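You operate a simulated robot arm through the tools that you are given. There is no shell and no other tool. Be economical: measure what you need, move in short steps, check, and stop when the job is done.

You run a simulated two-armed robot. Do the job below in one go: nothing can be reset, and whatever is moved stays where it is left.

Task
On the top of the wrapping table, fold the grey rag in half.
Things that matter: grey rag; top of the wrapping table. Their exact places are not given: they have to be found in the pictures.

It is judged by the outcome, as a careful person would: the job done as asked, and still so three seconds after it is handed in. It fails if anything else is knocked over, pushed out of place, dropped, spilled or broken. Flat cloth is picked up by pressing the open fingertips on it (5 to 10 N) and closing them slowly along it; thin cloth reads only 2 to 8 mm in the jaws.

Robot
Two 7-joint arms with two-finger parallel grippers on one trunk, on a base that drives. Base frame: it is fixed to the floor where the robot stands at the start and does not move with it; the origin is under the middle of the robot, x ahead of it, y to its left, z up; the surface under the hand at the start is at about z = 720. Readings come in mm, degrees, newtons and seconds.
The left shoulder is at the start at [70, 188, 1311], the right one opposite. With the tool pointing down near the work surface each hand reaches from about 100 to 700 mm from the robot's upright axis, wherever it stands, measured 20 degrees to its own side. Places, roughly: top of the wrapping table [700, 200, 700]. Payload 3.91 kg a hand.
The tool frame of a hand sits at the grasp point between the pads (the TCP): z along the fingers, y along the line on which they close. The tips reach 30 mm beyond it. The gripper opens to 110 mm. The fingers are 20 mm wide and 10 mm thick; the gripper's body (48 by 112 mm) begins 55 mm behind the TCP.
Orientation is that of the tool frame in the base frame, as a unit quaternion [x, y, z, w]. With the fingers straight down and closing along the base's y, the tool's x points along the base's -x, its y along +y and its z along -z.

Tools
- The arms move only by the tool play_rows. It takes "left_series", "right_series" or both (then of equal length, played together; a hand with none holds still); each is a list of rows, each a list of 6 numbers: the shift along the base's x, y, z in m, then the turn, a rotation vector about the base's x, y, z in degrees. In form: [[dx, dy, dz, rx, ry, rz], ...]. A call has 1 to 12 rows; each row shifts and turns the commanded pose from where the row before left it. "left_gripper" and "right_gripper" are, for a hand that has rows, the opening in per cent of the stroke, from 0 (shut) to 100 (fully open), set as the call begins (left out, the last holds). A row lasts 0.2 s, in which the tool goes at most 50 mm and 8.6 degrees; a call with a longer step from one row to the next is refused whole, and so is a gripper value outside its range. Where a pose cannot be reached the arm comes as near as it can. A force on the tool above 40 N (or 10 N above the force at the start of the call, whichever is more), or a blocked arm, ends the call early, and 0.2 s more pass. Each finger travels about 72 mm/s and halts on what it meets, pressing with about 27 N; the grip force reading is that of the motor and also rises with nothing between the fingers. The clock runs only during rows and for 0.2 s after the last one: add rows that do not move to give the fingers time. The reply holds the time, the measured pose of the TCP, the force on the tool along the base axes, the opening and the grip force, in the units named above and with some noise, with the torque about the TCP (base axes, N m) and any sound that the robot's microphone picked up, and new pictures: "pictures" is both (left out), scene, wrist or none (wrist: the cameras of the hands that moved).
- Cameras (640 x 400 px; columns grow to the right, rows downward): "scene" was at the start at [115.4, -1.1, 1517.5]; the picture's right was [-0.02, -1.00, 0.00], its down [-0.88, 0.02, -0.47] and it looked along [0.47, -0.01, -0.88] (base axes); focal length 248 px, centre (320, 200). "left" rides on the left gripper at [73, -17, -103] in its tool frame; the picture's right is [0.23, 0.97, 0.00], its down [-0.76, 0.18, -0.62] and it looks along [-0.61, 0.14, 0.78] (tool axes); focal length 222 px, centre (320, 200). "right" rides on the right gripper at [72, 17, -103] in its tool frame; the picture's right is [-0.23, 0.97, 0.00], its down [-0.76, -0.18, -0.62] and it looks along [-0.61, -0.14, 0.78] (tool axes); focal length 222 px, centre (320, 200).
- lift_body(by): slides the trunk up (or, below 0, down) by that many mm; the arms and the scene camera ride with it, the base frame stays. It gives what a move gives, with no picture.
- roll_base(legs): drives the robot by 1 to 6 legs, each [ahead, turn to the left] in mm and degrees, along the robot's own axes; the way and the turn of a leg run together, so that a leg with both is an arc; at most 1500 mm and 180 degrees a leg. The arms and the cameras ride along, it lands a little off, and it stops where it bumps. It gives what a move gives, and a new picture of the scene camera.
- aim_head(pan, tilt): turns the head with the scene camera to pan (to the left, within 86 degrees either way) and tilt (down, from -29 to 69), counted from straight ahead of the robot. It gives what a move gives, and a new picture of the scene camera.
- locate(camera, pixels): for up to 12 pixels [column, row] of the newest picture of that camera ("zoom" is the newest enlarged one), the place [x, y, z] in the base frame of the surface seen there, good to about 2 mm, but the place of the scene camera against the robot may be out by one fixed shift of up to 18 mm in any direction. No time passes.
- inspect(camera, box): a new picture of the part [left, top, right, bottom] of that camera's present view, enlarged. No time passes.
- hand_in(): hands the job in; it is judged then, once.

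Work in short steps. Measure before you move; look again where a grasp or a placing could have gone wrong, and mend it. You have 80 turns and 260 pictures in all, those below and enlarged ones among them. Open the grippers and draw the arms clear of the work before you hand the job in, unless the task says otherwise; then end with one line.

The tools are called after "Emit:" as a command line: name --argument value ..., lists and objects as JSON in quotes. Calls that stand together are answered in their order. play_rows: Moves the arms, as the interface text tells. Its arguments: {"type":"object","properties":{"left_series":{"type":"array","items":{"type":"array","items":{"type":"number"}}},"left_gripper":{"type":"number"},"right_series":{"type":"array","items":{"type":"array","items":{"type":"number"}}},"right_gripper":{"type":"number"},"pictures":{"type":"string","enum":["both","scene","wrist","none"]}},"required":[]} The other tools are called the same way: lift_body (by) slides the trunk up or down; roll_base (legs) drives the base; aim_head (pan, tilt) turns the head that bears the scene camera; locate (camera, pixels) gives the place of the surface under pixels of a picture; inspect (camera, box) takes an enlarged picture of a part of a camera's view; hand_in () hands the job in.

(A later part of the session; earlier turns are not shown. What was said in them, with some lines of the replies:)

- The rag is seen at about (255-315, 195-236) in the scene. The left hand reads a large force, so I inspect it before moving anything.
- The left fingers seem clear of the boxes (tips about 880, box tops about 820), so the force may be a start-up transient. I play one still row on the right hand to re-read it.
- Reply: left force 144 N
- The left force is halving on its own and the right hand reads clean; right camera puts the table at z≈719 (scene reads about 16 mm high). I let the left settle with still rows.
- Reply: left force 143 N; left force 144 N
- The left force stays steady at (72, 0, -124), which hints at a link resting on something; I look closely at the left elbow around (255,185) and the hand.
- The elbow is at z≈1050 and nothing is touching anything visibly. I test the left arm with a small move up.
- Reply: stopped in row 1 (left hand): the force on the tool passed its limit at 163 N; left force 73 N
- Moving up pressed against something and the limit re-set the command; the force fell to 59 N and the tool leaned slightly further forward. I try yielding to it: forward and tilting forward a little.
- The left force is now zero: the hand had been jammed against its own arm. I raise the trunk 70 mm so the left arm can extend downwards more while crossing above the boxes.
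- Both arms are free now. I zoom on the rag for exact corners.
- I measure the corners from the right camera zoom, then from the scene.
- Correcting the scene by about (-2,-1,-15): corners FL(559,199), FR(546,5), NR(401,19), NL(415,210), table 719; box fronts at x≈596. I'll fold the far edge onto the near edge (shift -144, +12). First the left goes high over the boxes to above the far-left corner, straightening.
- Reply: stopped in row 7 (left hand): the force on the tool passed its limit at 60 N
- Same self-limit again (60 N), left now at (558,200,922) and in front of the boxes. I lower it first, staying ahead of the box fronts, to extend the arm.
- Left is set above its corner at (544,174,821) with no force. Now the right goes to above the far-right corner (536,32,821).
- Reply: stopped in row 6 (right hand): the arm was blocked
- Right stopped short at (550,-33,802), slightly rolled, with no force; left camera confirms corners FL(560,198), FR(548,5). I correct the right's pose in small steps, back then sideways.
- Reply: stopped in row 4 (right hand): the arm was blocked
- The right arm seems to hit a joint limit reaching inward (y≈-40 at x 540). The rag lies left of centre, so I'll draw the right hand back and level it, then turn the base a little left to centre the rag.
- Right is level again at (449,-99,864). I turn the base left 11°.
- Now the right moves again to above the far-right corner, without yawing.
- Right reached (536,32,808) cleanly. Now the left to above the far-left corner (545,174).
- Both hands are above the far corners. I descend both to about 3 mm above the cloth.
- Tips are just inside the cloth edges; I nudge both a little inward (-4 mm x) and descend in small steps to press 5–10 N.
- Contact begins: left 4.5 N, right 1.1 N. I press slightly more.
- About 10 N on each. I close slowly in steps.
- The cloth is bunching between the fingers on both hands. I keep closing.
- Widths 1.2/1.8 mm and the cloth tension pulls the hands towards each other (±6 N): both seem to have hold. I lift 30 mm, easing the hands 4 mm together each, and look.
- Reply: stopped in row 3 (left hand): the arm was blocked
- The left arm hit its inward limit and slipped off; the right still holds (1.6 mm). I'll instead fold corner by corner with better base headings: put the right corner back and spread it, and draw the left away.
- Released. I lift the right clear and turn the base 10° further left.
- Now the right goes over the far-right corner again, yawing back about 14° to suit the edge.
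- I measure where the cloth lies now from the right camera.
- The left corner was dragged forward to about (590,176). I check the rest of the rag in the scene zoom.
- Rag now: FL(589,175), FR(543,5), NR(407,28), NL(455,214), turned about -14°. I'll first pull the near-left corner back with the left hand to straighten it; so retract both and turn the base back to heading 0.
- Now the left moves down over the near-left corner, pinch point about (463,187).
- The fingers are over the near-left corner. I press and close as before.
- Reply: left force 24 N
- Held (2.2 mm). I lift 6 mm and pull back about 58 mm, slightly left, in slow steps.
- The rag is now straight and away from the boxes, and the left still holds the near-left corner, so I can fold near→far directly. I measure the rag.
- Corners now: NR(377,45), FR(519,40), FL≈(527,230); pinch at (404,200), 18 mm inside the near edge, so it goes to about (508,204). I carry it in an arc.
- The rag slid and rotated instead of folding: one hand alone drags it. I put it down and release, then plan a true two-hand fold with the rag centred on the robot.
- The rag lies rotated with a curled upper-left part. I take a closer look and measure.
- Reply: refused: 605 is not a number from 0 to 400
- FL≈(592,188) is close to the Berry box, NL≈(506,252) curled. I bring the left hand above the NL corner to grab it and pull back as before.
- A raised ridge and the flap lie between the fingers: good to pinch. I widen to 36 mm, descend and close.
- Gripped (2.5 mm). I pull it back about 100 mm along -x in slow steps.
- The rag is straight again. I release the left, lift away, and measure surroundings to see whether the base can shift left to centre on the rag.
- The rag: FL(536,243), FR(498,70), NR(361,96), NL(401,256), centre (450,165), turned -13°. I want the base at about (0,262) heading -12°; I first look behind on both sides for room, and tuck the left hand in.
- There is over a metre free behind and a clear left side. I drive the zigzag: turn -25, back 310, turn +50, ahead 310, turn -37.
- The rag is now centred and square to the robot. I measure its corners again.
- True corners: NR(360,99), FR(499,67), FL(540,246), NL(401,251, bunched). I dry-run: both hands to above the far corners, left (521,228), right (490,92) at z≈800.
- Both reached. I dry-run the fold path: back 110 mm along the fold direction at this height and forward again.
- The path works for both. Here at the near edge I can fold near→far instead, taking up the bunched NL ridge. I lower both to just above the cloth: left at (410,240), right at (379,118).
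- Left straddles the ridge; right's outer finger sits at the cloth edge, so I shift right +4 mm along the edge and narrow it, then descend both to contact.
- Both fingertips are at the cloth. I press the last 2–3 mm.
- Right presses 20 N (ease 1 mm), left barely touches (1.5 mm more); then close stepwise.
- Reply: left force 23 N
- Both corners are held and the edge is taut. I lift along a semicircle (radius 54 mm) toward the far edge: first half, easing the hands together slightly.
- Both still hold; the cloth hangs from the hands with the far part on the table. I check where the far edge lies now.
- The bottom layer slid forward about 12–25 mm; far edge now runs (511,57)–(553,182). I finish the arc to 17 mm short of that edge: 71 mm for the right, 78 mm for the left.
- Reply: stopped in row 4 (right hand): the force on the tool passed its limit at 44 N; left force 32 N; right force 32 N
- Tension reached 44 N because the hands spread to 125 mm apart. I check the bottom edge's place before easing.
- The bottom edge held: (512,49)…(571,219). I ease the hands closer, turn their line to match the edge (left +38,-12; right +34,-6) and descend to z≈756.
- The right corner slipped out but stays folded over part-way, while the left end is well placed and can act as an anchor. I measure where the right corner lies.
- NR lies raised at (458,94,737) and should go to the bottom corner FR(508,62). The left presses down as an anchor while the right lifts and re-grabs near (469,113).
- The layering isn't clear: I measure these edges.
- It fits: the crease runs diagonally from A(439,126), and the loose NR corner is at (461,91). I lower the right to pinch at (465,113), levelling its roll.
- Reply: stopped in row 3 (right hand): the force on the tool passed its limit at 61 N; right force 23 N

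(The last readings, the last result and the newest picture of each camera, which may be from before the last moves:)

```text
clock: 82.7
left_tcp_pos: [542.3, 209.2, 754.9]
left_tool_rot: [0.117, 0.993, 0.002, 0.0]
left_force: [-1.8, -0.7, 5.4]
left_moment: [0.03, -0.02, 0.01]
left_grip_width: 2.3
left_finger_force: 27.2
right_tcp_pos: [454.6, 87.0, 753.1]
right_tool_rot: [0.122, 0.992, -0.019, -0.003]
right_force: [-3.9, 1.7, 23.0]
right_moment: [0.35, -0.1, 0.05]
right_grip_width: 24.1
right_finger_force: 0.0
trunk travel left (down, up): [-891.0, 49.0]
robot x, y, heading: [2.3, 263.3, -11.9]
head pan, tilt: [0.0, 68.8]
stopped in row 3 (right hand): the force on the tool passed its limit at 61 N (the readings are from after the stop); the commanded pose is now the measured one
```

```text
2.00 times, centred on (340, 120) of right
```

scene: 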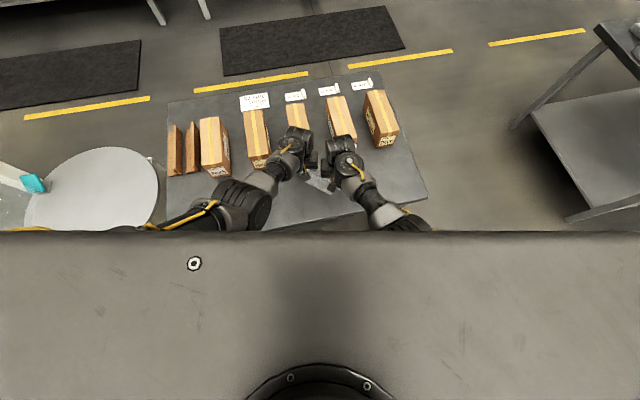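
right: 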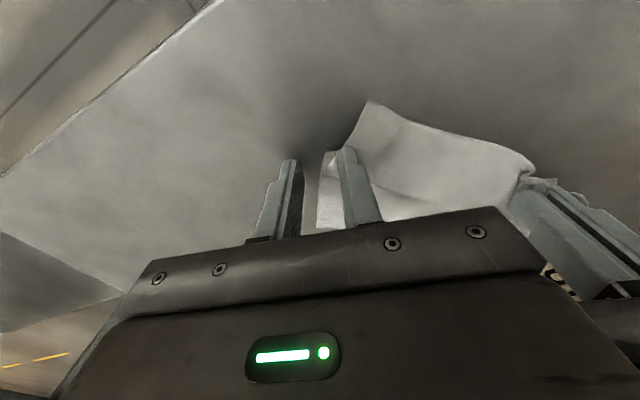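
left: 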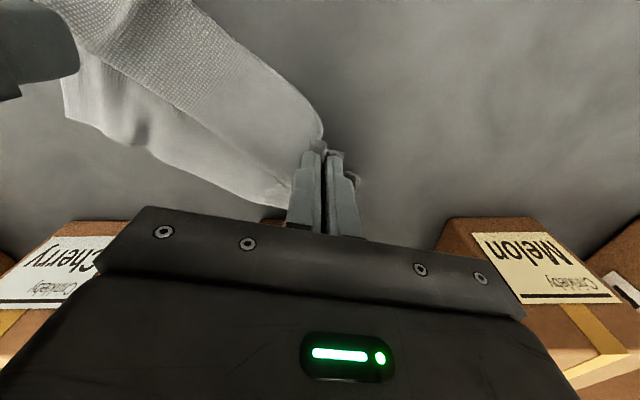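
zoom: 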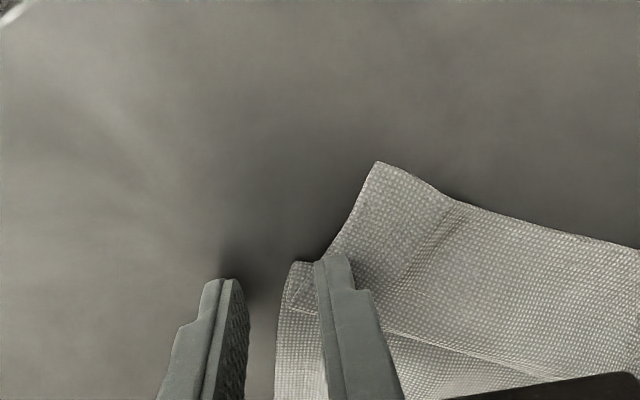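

The right met its inward limit again and ended at (455,87). I lift a little, and take a smaller inward offset: centre (461,101) with a 17 mm opening.

Emit:
play_rows --right_series '[[0, 0, 0.012, 1, 0, 0], [0, 0, 0.008, 1, 0, 0], [0.004, 0.006, 0, 0, 0, 0], [0.003, 0.007, 0, 0, 0, 0], [0, 0, 0, 0, 0, 0]]' --right_gripper 16 --pictures "wrist"

Emit:
inspect --camera "right" --box '[200, 20, 480, 220]'

```text
clock: 83.9
left_tcp_pos: [542.9, 209.4, 753.8]
left_tool_rot: [0.118, 0.993, 0.004, 0.0]
left_force: [2.0, -1.4, 14.0]
left_moment: [0.08, -0.22, -0.06]
left_grip_width: 2.3
left_finger_force: 26.9
right_tcp_pos: [456.2, 90.2, 765.1]
right_tool_rot: [0.125, 0.992, -0.01, -0.011]
right_force: [0.1, 0.3, -1.0]
right_moment: [-0.04, 0.01, 0.0]
right_grip_width: 17.4
right_finger_force: 0.0
trunk travel left (down, up): [-891.0, 49.0]
robot x, y, heading: [3.7, 258.8, -11.9]
head pan, tilt: [0.0, 68.8]
```

right: 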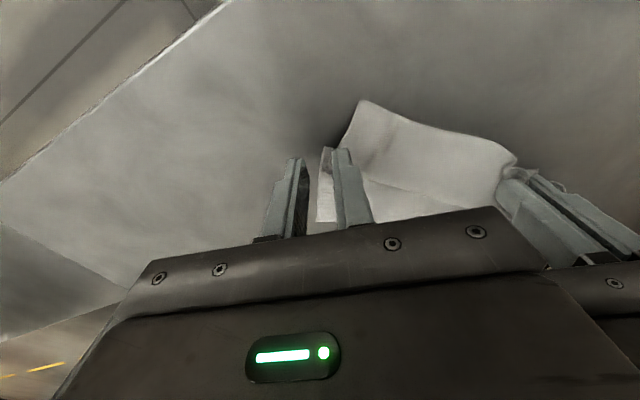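

```text
2.00 times, centred on (340, 120) of right
```

zoom: 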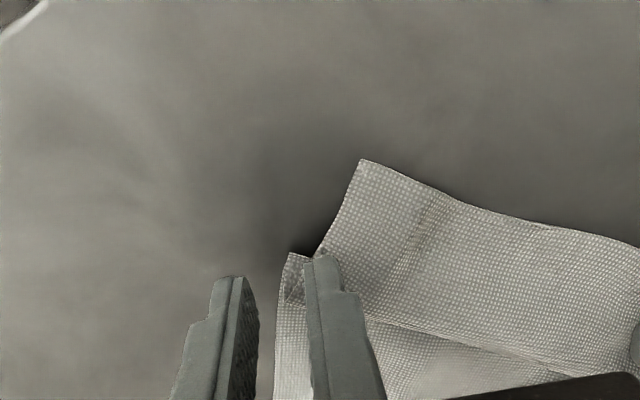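

The block bends the right hand clockwise each time, so a wrist limit is likely; I lift and yaw the right -16°, which also suits the flap's edge direction, then try moving inward.

Emit:
play_rows --right_series '[[0, 0, 0.008, 0.5, 0, -4], [0, 0, 0.005, 0.5, 0, -4], [0.002, 0.003, 0, 0, 0, -4], [0.003, 0.006, 0, 0, 0, -4], [0.003, 0.006, 0, 0, 0, 0], [0, 0, 0, 0, 0, 0]]' --pictures "wrist"

Emit:
inspect --camera "right" --box '[200, 20, 480, 220]'

```text
clock: 85.5
left_tcp_pos: [545.3, 208.9, 752.7]
left_tool_rot: [0.117, 0.993, 0.003, 0.001]
left_force: [-1.9, 0.6, 10.4]
left_moment: [0.08, -0.07, 0.02]
left_grip_width: 2.4
left_finger_force: 26.9
right_tcp_pos: [459.4, 71.2, 768.1]
right_tool_rot: [0.268, 0.963, -0.023, -0.01]
right_force: [0.4, 0.8, -0.7]
right_moment: [-0.01, 0.01, 0.01]
right_grip_width: 17.6
right_finger_force: 0.0
trunk travel left (down, up): [-891.0, 49.0]
robot x, y, heading: [5.0, 260.0, -11.9]
head pan, tilt: [0.0, 68.8]
stopped in row 6 (right hand): the arm was blocked; the commanded pose is now the measured one
```

right: 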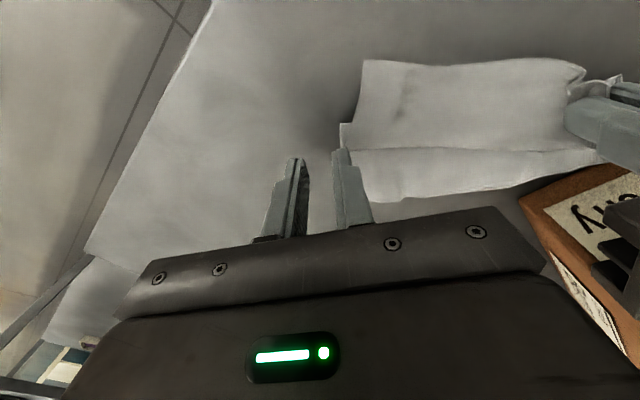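

```text
2.00 times, centred on (340, 120) of right
```

zoom: 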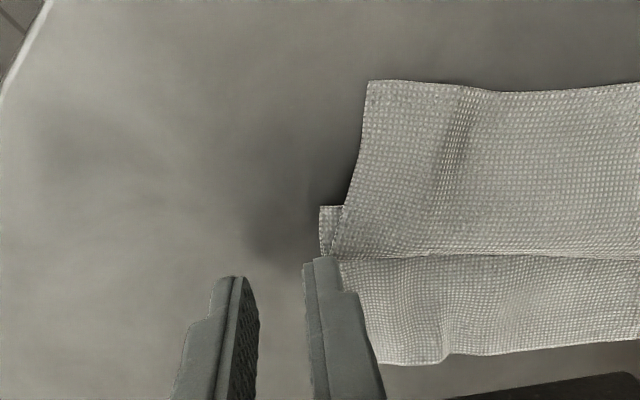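

That made it worse, so the opposite yaw should help. I yaw the right +32° and move inward.

Emit:
play_rows --right_series '[[0, 0, 0.004, 0.5, 0, 6], [0, 0, 0.004, 0.5, 0, 6], [0, 0.004, 0, 0.5, 0, 6], [0, 0.006, 0, 0.5, 0, 6], [0, 0.008, 0, 0.5, 0, 6], [0, 0.008, 0, 0, 0, 3], [0, 0.006, 0, 0, 0, 0], [0, 0, 0, 0, 0, 0]]' --pictures "wrist"

Emit:
inspect --camera "right" --box '[200, 20, 480, 220]'

```text
clock: 87.3
left_tcp_pos: [543.8, 209.6, 753.9]
left_tool_rot: [0.118, 0.993, 0.004, 0.001]
left_force: [2.0, -1.6, 13.3]
left_moment: [0.04, -0.2, -0.04]
left_grip_width: 2.5
left_finger_force: 27.3
right_tcp_pos: [458.7, 104.7, 776.6]
right_tool_rot: [-0.018, 1.0, -0.004, -0.01]
right_force: [-0.2, 0.4, 0.0]
right_moment: [-0.02, 0.02, -0.02]
right_grip_width: 17.8
right_finger_force: 0.1
trunk travel left (down, up): [-891.0, 49.0]
robot x, y, heading: [0.8, 260.3, -11.8]
head pan, tilt: [0.0, 68.8]
```

right: 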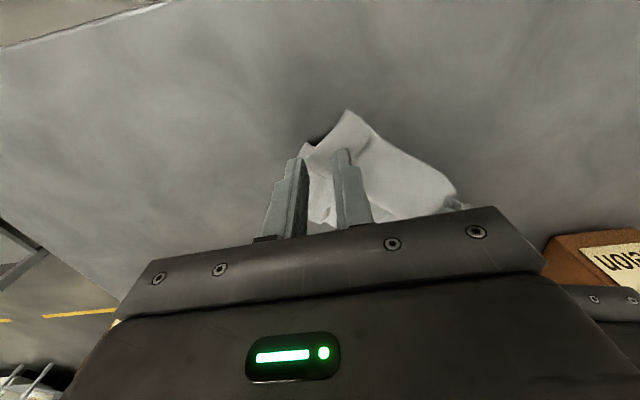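

```text
2.00 times, centred on (340, 120) of right
```

zoom: 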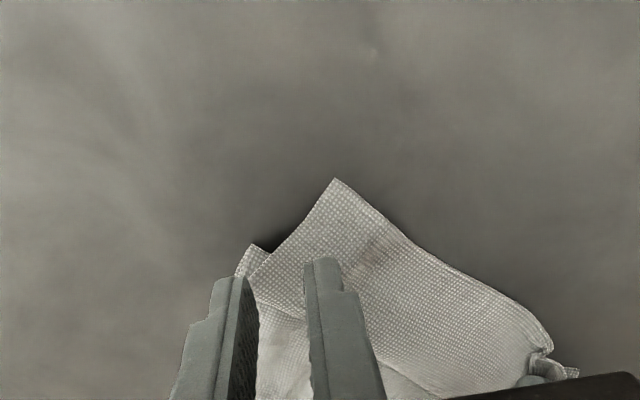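

Now it reached (459,105) freely. I shift 6 mm further in and descend to the flap.

Emit:
play_rows --right_series '[[0.002, 0.006, -0.008, 0, 0, 0], [0, 0, -0.009, 0, 0, 0], [0, 0, -0.004, 0, 0, 0], [0, 0, -0.003, 0, 0, 0], [0, 0, 0, 0, 0, 0]]' --right_gripper 20 --pictures "wrist"

Emit:
inspect --camera "right" --box '[200, 20, 480, 220]'

```text
clock: 88.5
left_tcp_pos: [540.9, 211.0, 753.4]
left_tool_rot: [0.118, 0.993, 0.003, 0.001]
left_force: [-0.6, -0.3, 6.3]
left_moment: [-0.02, -0.08, -0.02]
left_grip_width: 2.3
left_finger_force: 26.6
right_tcp_pos: [459.1, 98.7, 752.6]
right_tool_rot: [-0.015, 1.0, -0.011, -0.009]
right_force: [-4.9, -0.9, 28.0]
right_moment: [0.03, -0.06, 0.0]
right_grip_width: 21.8
right_finger_force: 0.0
trunk travel left (down, up): [-891.0, 49.0]
robot x, y, heading: [-0.8, 256.1, -11.9]
head pan, tilt: [0.0, 68.8]
```

right: 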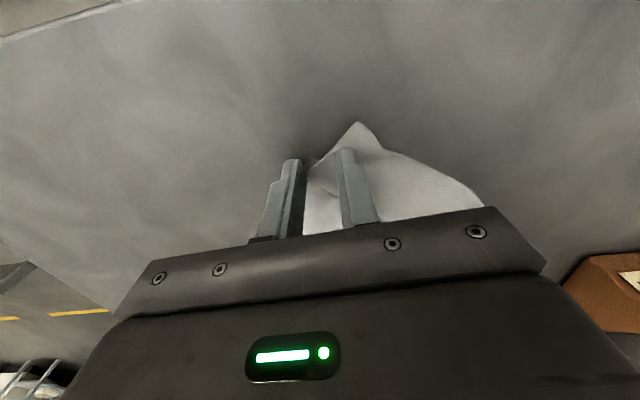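

```text
2.00 times, centred on (340, 120) of right
```

zoom: 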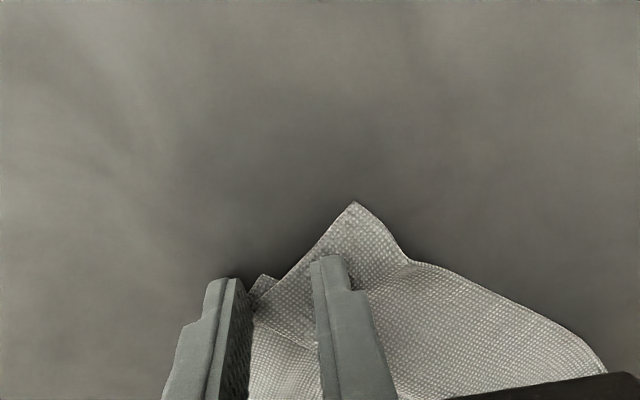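

It drifted out 12 mm while lowering (now at 99) with 28 N; NR's tip is between the fingers, so closing should still catch it. I ease 1 mm and close slowly.

Emit:
play_rows --right_series '[[0, 0, 0.001, 0, 0, 0], [0, 0, 0, 0, 0, 0]]' --right_gripper 11 --pictures "none"

Emit:
play_rows --right_series '[[0, 0, 0, 0, 0, 0], [0, 0, 0, 0, 0, 0], [0, 0, 0, 0, 0, 0]]' --right_gripper 0 --pictures "wrist"

Emit:
inspect --camera "right" --box '[200, 20, 480, 220]'

```text
clock: 89.1
left_tcp_pos: [541.1, 209.1, 754.2]
left_tool_rot: [0.117, 0.993, 0.004, 0.0]
left_force: [-1.9, 0.2, 7.9]
left_moment: [0.06, -0.03, 0.03]
left_grip_width: 2.2
left_finger_force: 27.1
right_tcp_pos: [460.1, 100.3, 752.0]
right_tool_rot: [-0.012, 1.0, -0.011, -0.009]
right_force: [-2.6, 1.5, 12.6]
right_moment: [0.01, -0.05, -0.03]
right_grip_width: 12.6
right_finger_force: 0.8
trunk travel left (down, up): [-891.0, 49.0]
robot x, y, heading: [1.4, 260.2, -12.0]
head pan, tilt: [0.0, 68.8]
```

```text
clock: 89.9
left_tcp_pos: [542.3, 209.7, 755.1]
left_tool_rot: [0.118, 0.993, 0.003, 0.001]
left_force: [-1.3, -0.4, 8.3]
left_moment: [0.0, 0.0, 0.03]
left_grip_width: 2.5
left_finger_force: 27.3
right_tcp_pos: [462.6, 98.4, 752.0]
right_tool_rot: [-0.014, 1.0, -0.012, -0.008]
right_force: [1.3, -0.2, 15.3]
right_moment: [-0.06, -0.12, -0.02]
right_grip_width: 1.9
right_finger_force: 26.6
trunk travel left (down, up): [-891.0, 49.0]
robot x, y, heading: [0.6, 255.6, -11.8]
head pan, tilt: [0.0, 68.8]
```

right: 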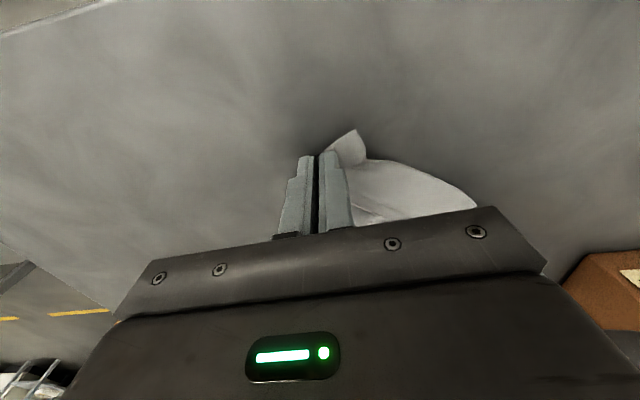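

```text
2.00 times, centred on (340, 120) of right
```

zoom: 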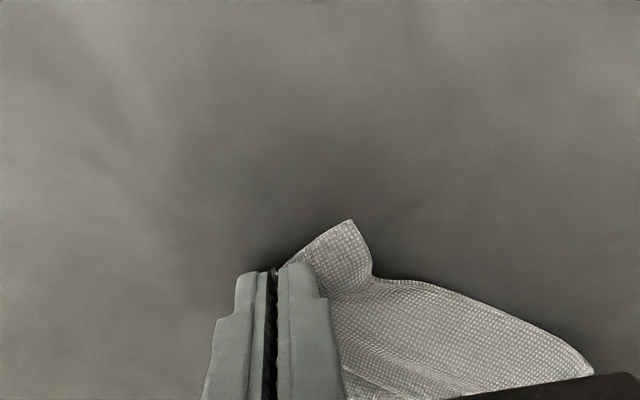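

Something is gripped (1.9 mm). I lift 25 mm to see which layer.

Emit:
play_rows --right_series '[[0, 0, 0.01, 0, 0, 0], [0.004, -0.002, 0.01, 0, 0, 0], [0.004, -0.003, 0.008, 0, 0, 0]]' --pictures "wrist"

Emit:
inspect --camera "right" --box '[200, 20, 560, 240]'

Emit:
inspect --camera "left" --box '[0, 0, 360, 240]'

```text
clock: 90.7
left_tcp_pos: [542.7, 209.7, 754.1]
left_tool_rot: [0.117, 0.993, 0.003, 0.0]
left_force: [0.1, -0.2, 11.8]
left_moment: [0.05, -0.13, -0.02]
left_grip_width: 2.3
left_finger_force: 26.9
right_tcp_pos: [466.7, 102.5, 778.5]
right_tool_rot: [-0.017, 1.0, -0.007, -0.012]
right_force: [-0.4, -0.1, 0.6]
right_moment: [-0.02, -0.01, -0.01]
right_grip_width: 2.1
right_finger_force: 27.2
trunk travel left (down, up): [-891.0, 49.0]
robot x, y, heading: [2.1, 260.3, -12.1]
head pan, tilt: [0.0, 68.8]
```

right: 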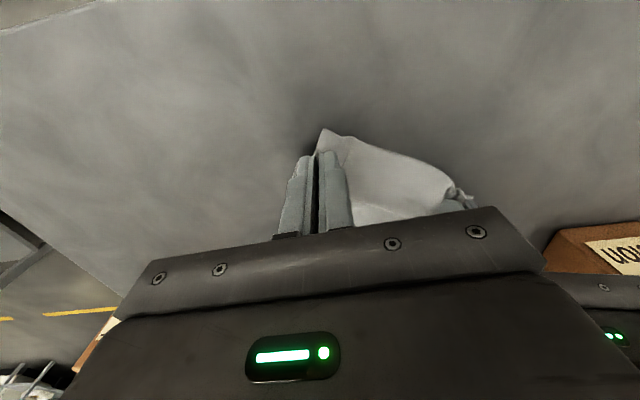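

```text
1.78 times, centred on (380, 130) of right
```

zoom: 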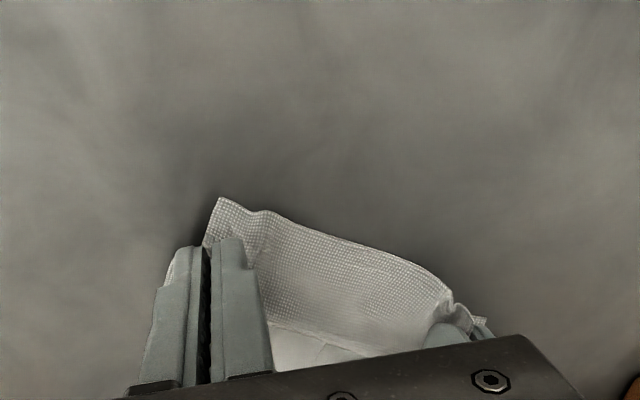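

```text
1.67 times, centred on (180, 120) of left
```

zoom: 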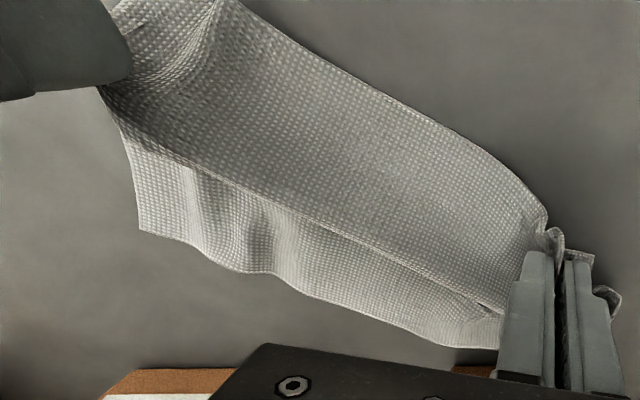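

The upper flap is held and the bottom edge stays put. I carry it forward to the bottom corner: about (+38,-30), then down.

Emit:
play_rows --right_series '[[0.008, -0.007, 0.004, 0, 0, 0], [0.009, -0.007, 0, 0, 0, 0], [0.009, -0.007, -0.004, 0, 0, 0], [0.008, -0.006, -0.008, 0, 0, 0], [0.004, -0.004, -0.01, 0, 0, 0]]' --pictures "wrist"

Emit:
inspect --camera "left" --box '[0, 0, 360, 240]'

Emit:
inspect --camera "right" --box '[200, 20, 560, 240]'

```text
clock: 91.9
left_tcp_pos: [543.3, 208.6, 753.3]
left_tool_rot: [0.118, 0.993, 0.003, 0.0]
left_force: [-0.1, -0.6, 14.4]
left_moment: [0.04, -0.19, -0.05]
left_grip_width: 2.5
left_finger_force: 27.2
right_tcp_pos: [506.9, 77.3, 763.4]
right_tool_rot: [-0.016, 1.0, -0.003, -0.009]
right_force: [0.3, 0.5, 0.7]
right_moment: [0.02, 0.01, 0.0]
right_grip_width: 1.8
right_finger_force: 27.2
trunk travel left (down, up): [-891.0, 49.0]
robot x, y, heading: [3.4, 260.0, -11.8]
head pan, tilt: [0.0, 68.8]
```

right: 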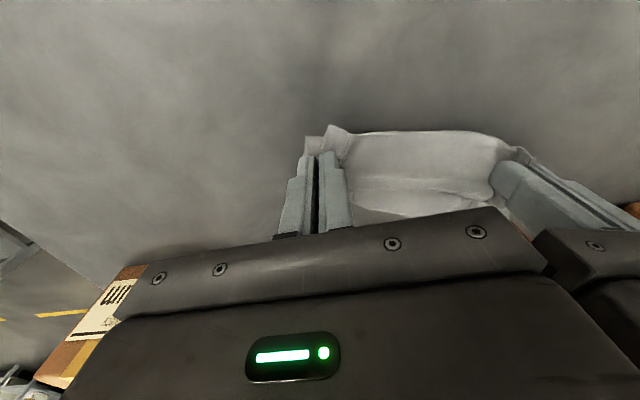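

```text
1.67 times, centred on (180, 120) of left
```

zoom: 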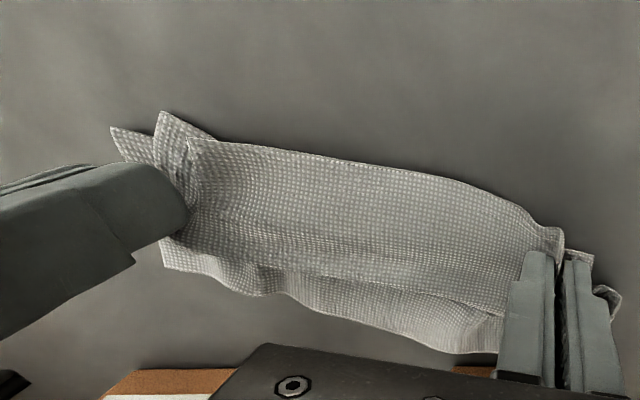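

```text
1.78 times, centred on (380, 130) of right
```

zoom: 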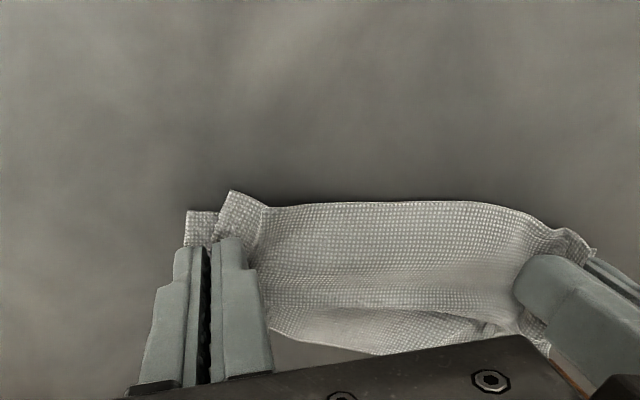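

It looks folded now, with the top edge slightly short of the bottom one. I move the right 6 mm more, lower it, and open both grippers to spread the pinched corners.

Emit:
play_rows --right_series '[[0.006, -0.004, -0.004, 0, 0, 0], [0, 0, -0.004, 0, 0, 0], [0, 0, -0.002, 0, 0, 0], [0, 0, 0, 0, 0, 0]]' --pictures "none"

Emit:
play_rows --right_series '[[0, 0, 0, 0, 0, 0], [0, 0, 0, 0, 0, 0], [0, 0, 0.01, 0, 0, 0], [0, 0, 0.02, 0, 0, 0], [0, 0, 0.02, 0, 0, 0]]' --left_series '[[0, 0, 0, 0, 0, 0], [0, 0, 0, 0, 0, 0], [0, 0, 0.01, 0, 0, 0], [0, 0.002, 0.02, 0, 0, 0], [0, 0.005, 0.015, 0, 0, 0]]' --left_gripper 24 --right_gripper 20 --pictures "wrist"

```text
clock: 92.9
left_tcp_pos: [543.2, 210.0, 754.5]
left_tool_rot: [0.117, 0.993, 0.004, 0.0]
left_force: [1.8, -0.9, 12.8]
left_moment: [0.02, -0.23, -0.01]
left_grip_width: 2.4
left_finger_force: 26.9
right_tcp_pos: [513.3, 72.2, 753.2]
right_tool_rot: [-0.017, 1.0, -0.004, -0.009]
right_force: [0.5, 1.3, 4.4]
right_moment: [0.03, 0.01, 0.04]
right_grip_width: 2.0
right_finger_force: 26.8
trunk travel left (down, up): [-891.0, 49.0]
robot x, y, heading: [2.3, 264.0, -12.1]
head pan, tilt: [0.0, 68.8]
```

```text
clock: 94.1
left_tcp_pos: [543.6, 216.4, 797.8]
left_tool_rot: [0.117, 0.993, 0.004, 0.0]
left_force: [-0.1, 0.2, -0.5]
left_moment: [-0.03, -0.02, -0.01]
left_grip_width: 26.8
left_finger_force: 0.1
right_tcp_pos: [514.2, 73.1, 802.8]
right_tool_rot: [-0.016, 1.0, -0.003, -0.01]
right_force: [0.2, -0.3, -0.2]
right_moment: [0.02, -0.01, 0.0]
right_grip_width: 21.9
right_finger_force: 0.0
trunk travel left (down, up): [-891.0, 49.0]
robot x, y, heading: [4.0, 258.2, -11.8]
head pan, tilt: [0.0, 68.8]
```

right: 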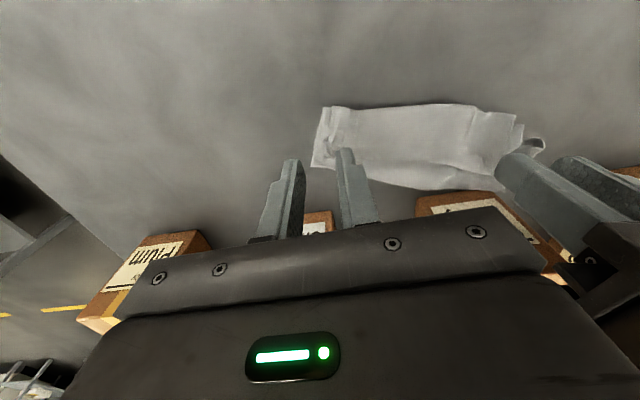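
left: 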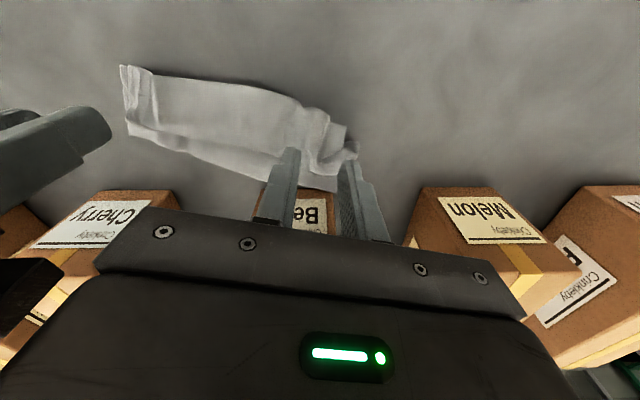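

Both released. I draw the hands back and apart to see the result.

Emit:
play_rows --right_series '[[0, -0.02, 0.01, 0, 0, 0], [-0.015, -0.03, 0.01, 0, 0, 0], [-0.02, -0.03, 0.01, 0, 0, 0], [-0.02, -0.03, 0, 0, 0, 0], [-0.02, -0.02, 0, 0, 0, 0]]' --left_series '[[0, 0.02, 0.005, 0, 0, 0], [-0.015, 0.035, 0.005, 0, 0, 0], [-0.02, 0.035, 0.01, 0, 0, 0], [-0.02, 0.035, 0, 0, 0, 0], [-0.02, 0.035, 0, 0, 0, 0]]' --pictures "none"

Emit:
aim_head --pan 0 --tilt 60

Emit:
inspect --camera "scene" --box '[280, 180, 370, 240]'

```text
clock: 95.3
left_tcp_pos: [467.5, 377.9, 816.1]
left_tool_rot: [0.118, 0.993, 0.004, 0.0]
left_force: [0.8, -0.6, 0.6]
left_moment: [-0.03, -0.02, -0.03]
left_grip_width: 26.7
left_finger_force: 0.0
right_tcp_pos: [437.8, -56.7, 834.7]
right_tool_rot: [-0.018, 1.0, -0.003, -0.009]
right_force: [-0.2, 0.2, 0.3]
right_moment: [-0.02, 0.01, 0.0]
right_grip_width: 21.7
right_finger_force: 0.1
trunk travel left (down, up): [-891.0, 49.0]
robot x, y, heading: [4.3, 262.0, -11.8]
head pan, tilt: [0.0, 68.8]
```

```text
clock: 96.0
left_tcp_pos: [468.3, 376.8, 815.8]
left_tool_rot: [0.117, 0.993, 0.004, 0.0]
left_force: [1.0, 0.6, 0.2]
left_moment: [0.02, 0.04, -0.01]
left_grip_width: 26.4
left_finger_force: 0.0
right_tcp_pos: [439.5, -57.2, 833.2]
right_tool_rot: [-0.016, 1.0, -0.004, -0.011]
right_force: [-0.7, -0.3, -0.2]
right_moment: [-0.01, 0.03, 0.0]
right_grip_width: 21.9
right_finger_force: 0.1
trunk travel left (down, up): [-891.0, 49.0]
robot x, y, heading: [2.3, 259.1, -11.9]
head pan, tilt: [0.0, 60.0]
```

scene: 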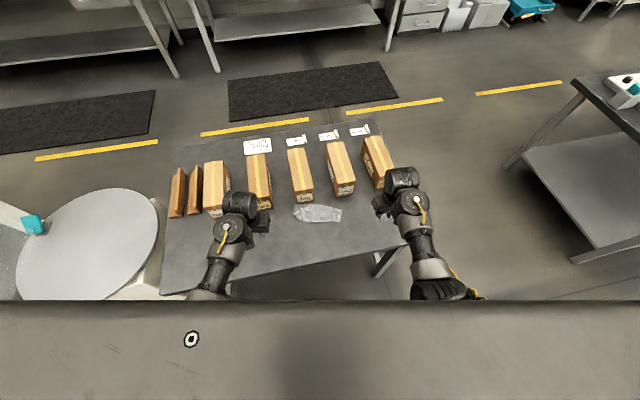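

```text
6.67 times, centred on (325, 210) of scene
```

zoom: 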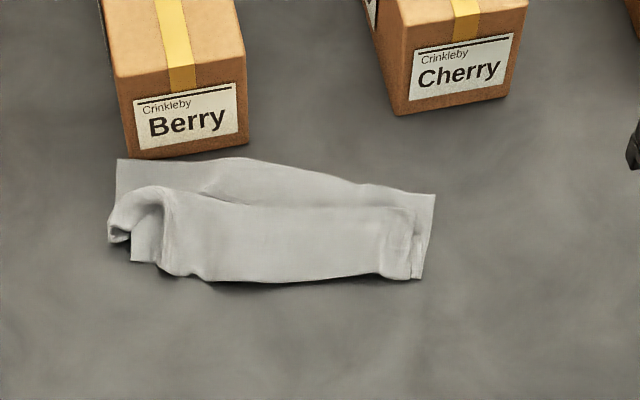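

The rag is folded over; the left end is bunched and short. I measure it.

Emit:
locate --camera "zoom" --pixels '[[120, 163], [432, 198], [112, 238], [122, 215], [165, 195], [150, 262], [180, 275], [405, 210], [418, 277], [250, 205], [300, 280], [133, 258]]'

Emit:
inspect --camera "left" --box '[0, 0, 320, 200]'

```text
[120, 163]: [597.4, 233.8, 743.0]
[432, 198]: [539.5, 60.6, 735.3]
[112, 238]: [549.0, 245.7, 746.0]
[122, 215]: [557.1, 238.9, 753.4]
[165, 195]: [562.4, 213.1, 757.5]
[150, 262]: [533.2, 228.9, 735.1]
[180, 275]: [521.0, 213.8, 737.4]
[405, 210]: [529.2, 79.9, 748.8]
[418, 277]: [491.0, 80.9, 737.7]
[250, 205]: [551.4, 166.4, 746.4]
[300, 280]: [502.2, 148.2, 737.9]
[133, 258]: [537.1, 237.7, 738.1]
```

```text
2.00 times, centred on (160, 100) of left
```

zoom: 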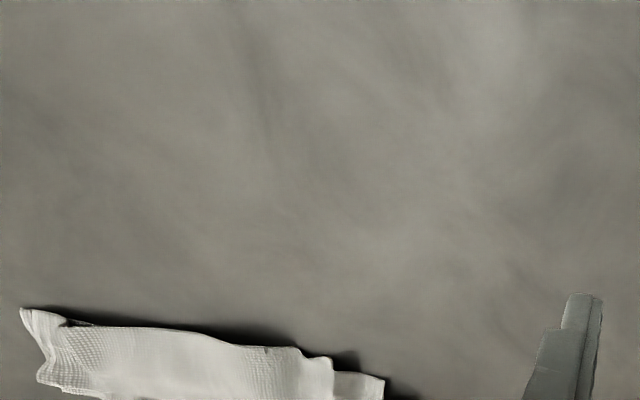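

The loose NL tip is at about (549,246), its mate FL at (595,233). One tidy-up: the left hand will take that curled tip and draw it outward and forward; I move above it.

Emit:
play_rows --left_series '[[0.0137, -0.022, -0.005, 0, 0, 0], [0.0137, -0.022, -0.005, 0, 0, 0], [0.0137, -0.022, -0.005, 0, 0, 0], [0.0137, -0.022, -0.005, 0, 0, 0], [0.0137, -0.022, -0.006, 0, 0, 0], [0.0137, -0.022, -0.01, 0, 0, 0]]' --left_gripper 32 --pictures "wrist"

Emit:
inspect --camera "left" --box '[180, 60, 460, 240]'

```text
clock: 97.4
left_tcp_pos: [551.8, 243.8, 781.3]
left_tool_rot: [0.117, 0.993, 0.003, -0.001]
left_force: [-0.1, -0.2, -0.2]
left_moment: [0.01, 0.02, 0.0]
left_grip_width: 35.1
left_finger_force: 0.0
right_tcp_pos: [439.2, -59.0, 831.3]
right_tool_rot: [-0.017, 1.0, -0.003, -0.011]
right_force: [-0.1, -0.4, -0.3]
right_moment: [0.02, 0.0, -0.02]
right_grip_width: 21.9
right_finger_force: 0.0
trunk travel left (down, up): [-891.0, 49.0]
robot x, y, heading: [1.0, 261.7, -12.1]
head pan, tilt: [0.0, 60.0]
```

left: 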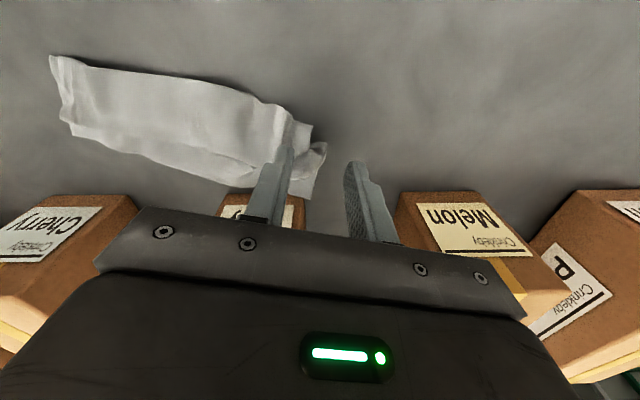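

```text
2.22 times, centred on (320, 150) of left
```

zoom: 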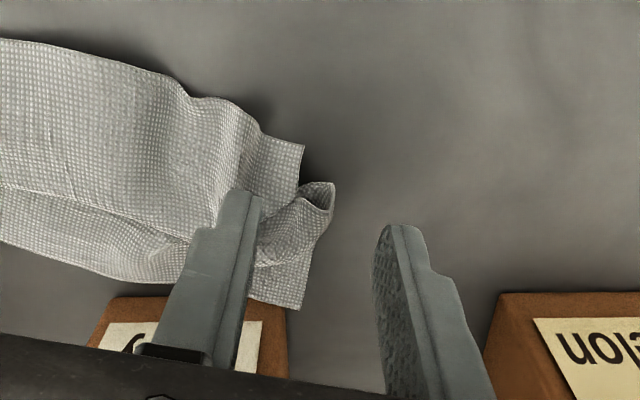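

The curled tip is between the fingers. I shift 3 mm out, descend to just above the table, close on it, lift a little and draw it forward-left.

Emit:
play_rows --left_series '[[0, 0.003, -0.012, 0, 0, 0], [0, 0, -0.01, 0, 0, 0], [0, 0, -0.004, 0, 0, 0], [0, 0, 0, 0, 0, 0]]' --pictures "none"

Emit:
play_rows --left_series '[[0, 0, 0, 0, 0, 0], [0, 0, 0, 0, 0, 0], [0, 0, 0, 0, 0, 0], [0, 0, 0.006, 0, 0, 0], [0.004, 0.003, 0.004, 0, 0, 0], [0.004, 0.003, 0, 0, 0, 0], [0.004, 0.003, 0, 0, 0, 0]]' --left_gripper 0 --pictures "both"

Emit:
inspect --camera "left" --box '[100, 60, 460, 240]'

Emit:
inspect --camera "scene" --box '[270, 170, 370, 240]'

```text
clock: 98.4
left_tcp_pos: [550.3, 248.9, 757.3]
left_tool_rot: [0.117, 0.993, 0.004, 0.0]
left_force: [-0.7, -0.9, -0.5]
left_moment: [-0.01, 0.03, 0.0]
left_grip_width: 35.1
left_finger_force: 0.0
right_tcp_pos: [439.1, -58.2, 832.2]
right_tool_rot: [-0.016, 1.0, -0.004, -0.011]
right_force: [-1.0, 0.4, -0.2]
right_moment: [0.03, -0.03, -0.02]
right_grip_width: 21.8
right_finger_force: 0.0
trunk travel left (down, up): [-891.0, 49.0]
robot x, y, heading: [6.0, 260.7, -12.2]
head pan, tilt: [0.0, 60.0]
```

```text
clock: 100.0
left_tcp_pos: [563.5, 257.0, 765.7]
left_tool_rot: [0.118, 0.993, 0.003, 0.0]
left_force: [-0.6, 0.5, -0.1]
left_moment: [-0.01, 0.01, 0.02]
left_grip_width: 2.4
left_finger_force: 26.6
right_tcp_pos: [440.4, -58.4, 833.2]
right_tool_rot: [-0.016, 1.0, -0.004, -0.01]
right_force: [-0.4, -0.3, 0.0]
right_moment: [0.03, 0.01, 0.02]
right_grip_width: 22.1
right_finger_force: 0.1
trunk travel left (down, up): [-891.0, 49.0]
robot x, y, heading: [3.7, 259.7, -11.9]
head pan, tilt: [0.0, 60.0]
```

scene: 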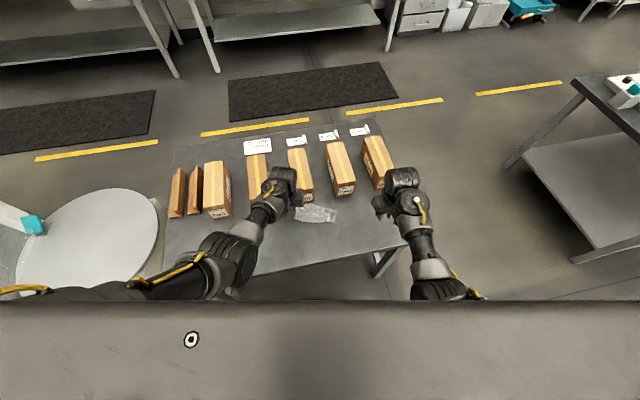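
left: 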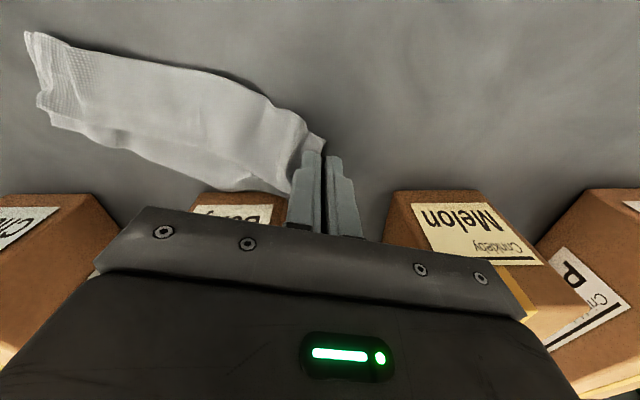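

```text
1.78 times, centred on (280, 150) of left
```

zoom: 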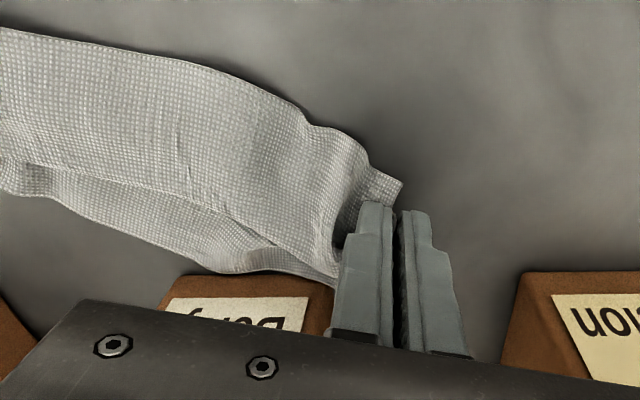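

```text
5.71 times, centred on (320, 205) of scene
5 turns are left
```

zoom: 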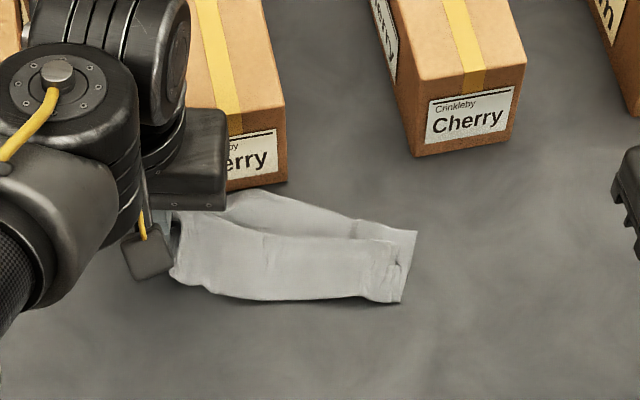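

The tip is held and the ridge is flattening. I draw it 6 mm more, lower it, release and retreat, then look.

Emit:
play_rows --left_series '[[0.003, 0.001, 0, 0, 0, 0], [0.003, 0.001, -0.004, 0, 0, 0], [0, 0, -0.006, 0, 0, 0], [0, 0, 0, 0, 0, 0]]' --pictures "none"

Emit:
play_rows --left_series '[[0, 0, 0, 0, 0, 0], [0, 0, 0, 0, 0, 0], [-0.002, 0, 0.012, 0, 0, 0], [-0.005, 0.005, 0.02, 0, 0, 0], [-0.02, 0.025, 0.015, 0, 0, 0], [-0.03, 0.035, 0.01, 0, 0, 0], [-0.03, 0.035, 0, 0, 0, 0], [-0.02, 0.03, 0, 0, 0, 0]]' --left_gripper 20 --pictures "scene"

Emit:
inspect --camera "scene" --box '[270, 170, 370, 240]'

```text
clock: 101.0
left_tcp_pos: [568.7, 259.1, 755.6]
left_tool_rot: [0.117, 0.993, 0.004, -0.001]
left_force: [1.2, -1.0, 3.3]
left_moment: [0.0, -0.05, -0.02]
left_grip_width: 2.4
left_finger_force: 26.8
right_tcp_pos: [438.8, -56.0, 833.4]
right_tool_rot: [-0.016, 1.0, -0.003, -0.011]
right_force: [0.0, 0.7, 0.6]
right_moment: [-0.03, -0.02, -0.01]
right_grip_width: 22.0
right_finger_force: 0.0
trunk travel left (down, up): [-891.0, 49.0]
robot x, y, heading: [1.5, 256.9, -11.6]
head pan, tilt: [0.0, 60.0]
```

```text
clock: 102.8
left_tcp_pos: [461.2, 389.2, 812.7]
left_tool_rot: [0.118, 0.993, 0.004, -0.001]
left_force: [-0.4, -0.6, 0.3]
left_moment: [-0.02, -0.05, 0.0]
left_grip_width: 22.0
left_finger_force: 0.0
right_tcp_pos: [438.4, -56.5, 832.4]
right_tool_rot: [-0.016, 1.0, -0.003, -0.01]
right_force: [0.2, 0.3, 0.4]
right_moment: [0.02, 0.0, 0.03]
right_grip_width: 21.9
right_finger_force: 0.1
trunk travel left (down, up): [-891.0, 49.0]
robot x, y, heading: [3.8, 260.6, -11.9]
head pan, tilt: [0.0, 60.0]
```

scene: 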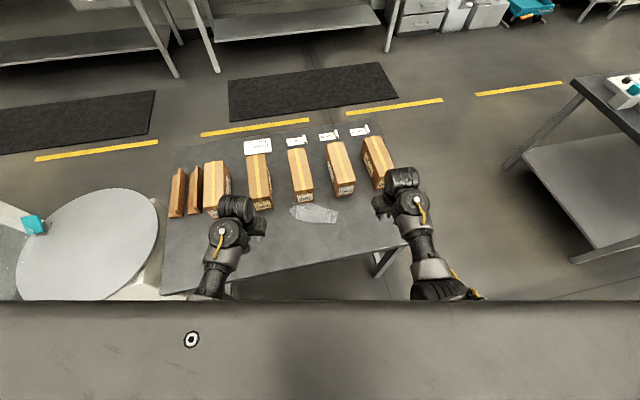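

```text
5.71 times, centred on (320, 205) of scene
4 turns are left
```

zoom: 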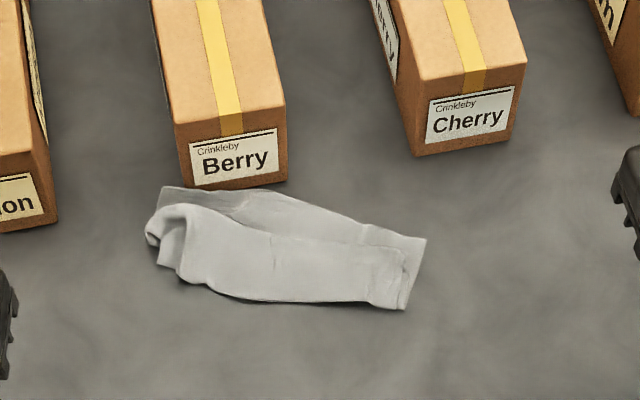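

The rag lies folded over on itself, its edges close together, the left corner less bunched, and the boxes have not moved. Both grippers are open and clear, so I hand it in.

Emit:
hand_in

```text
The job is handed in.
```

I folded the grey rag roughly in half on the wrapping table, but it isn't neat: the top layer stops about 20–30 mm short of the bottom edge, and the left corner is still a bit bunched. The rag also ended up a little turned and right in front of the Berry box. No boxes moved, and both hands are open and clear.
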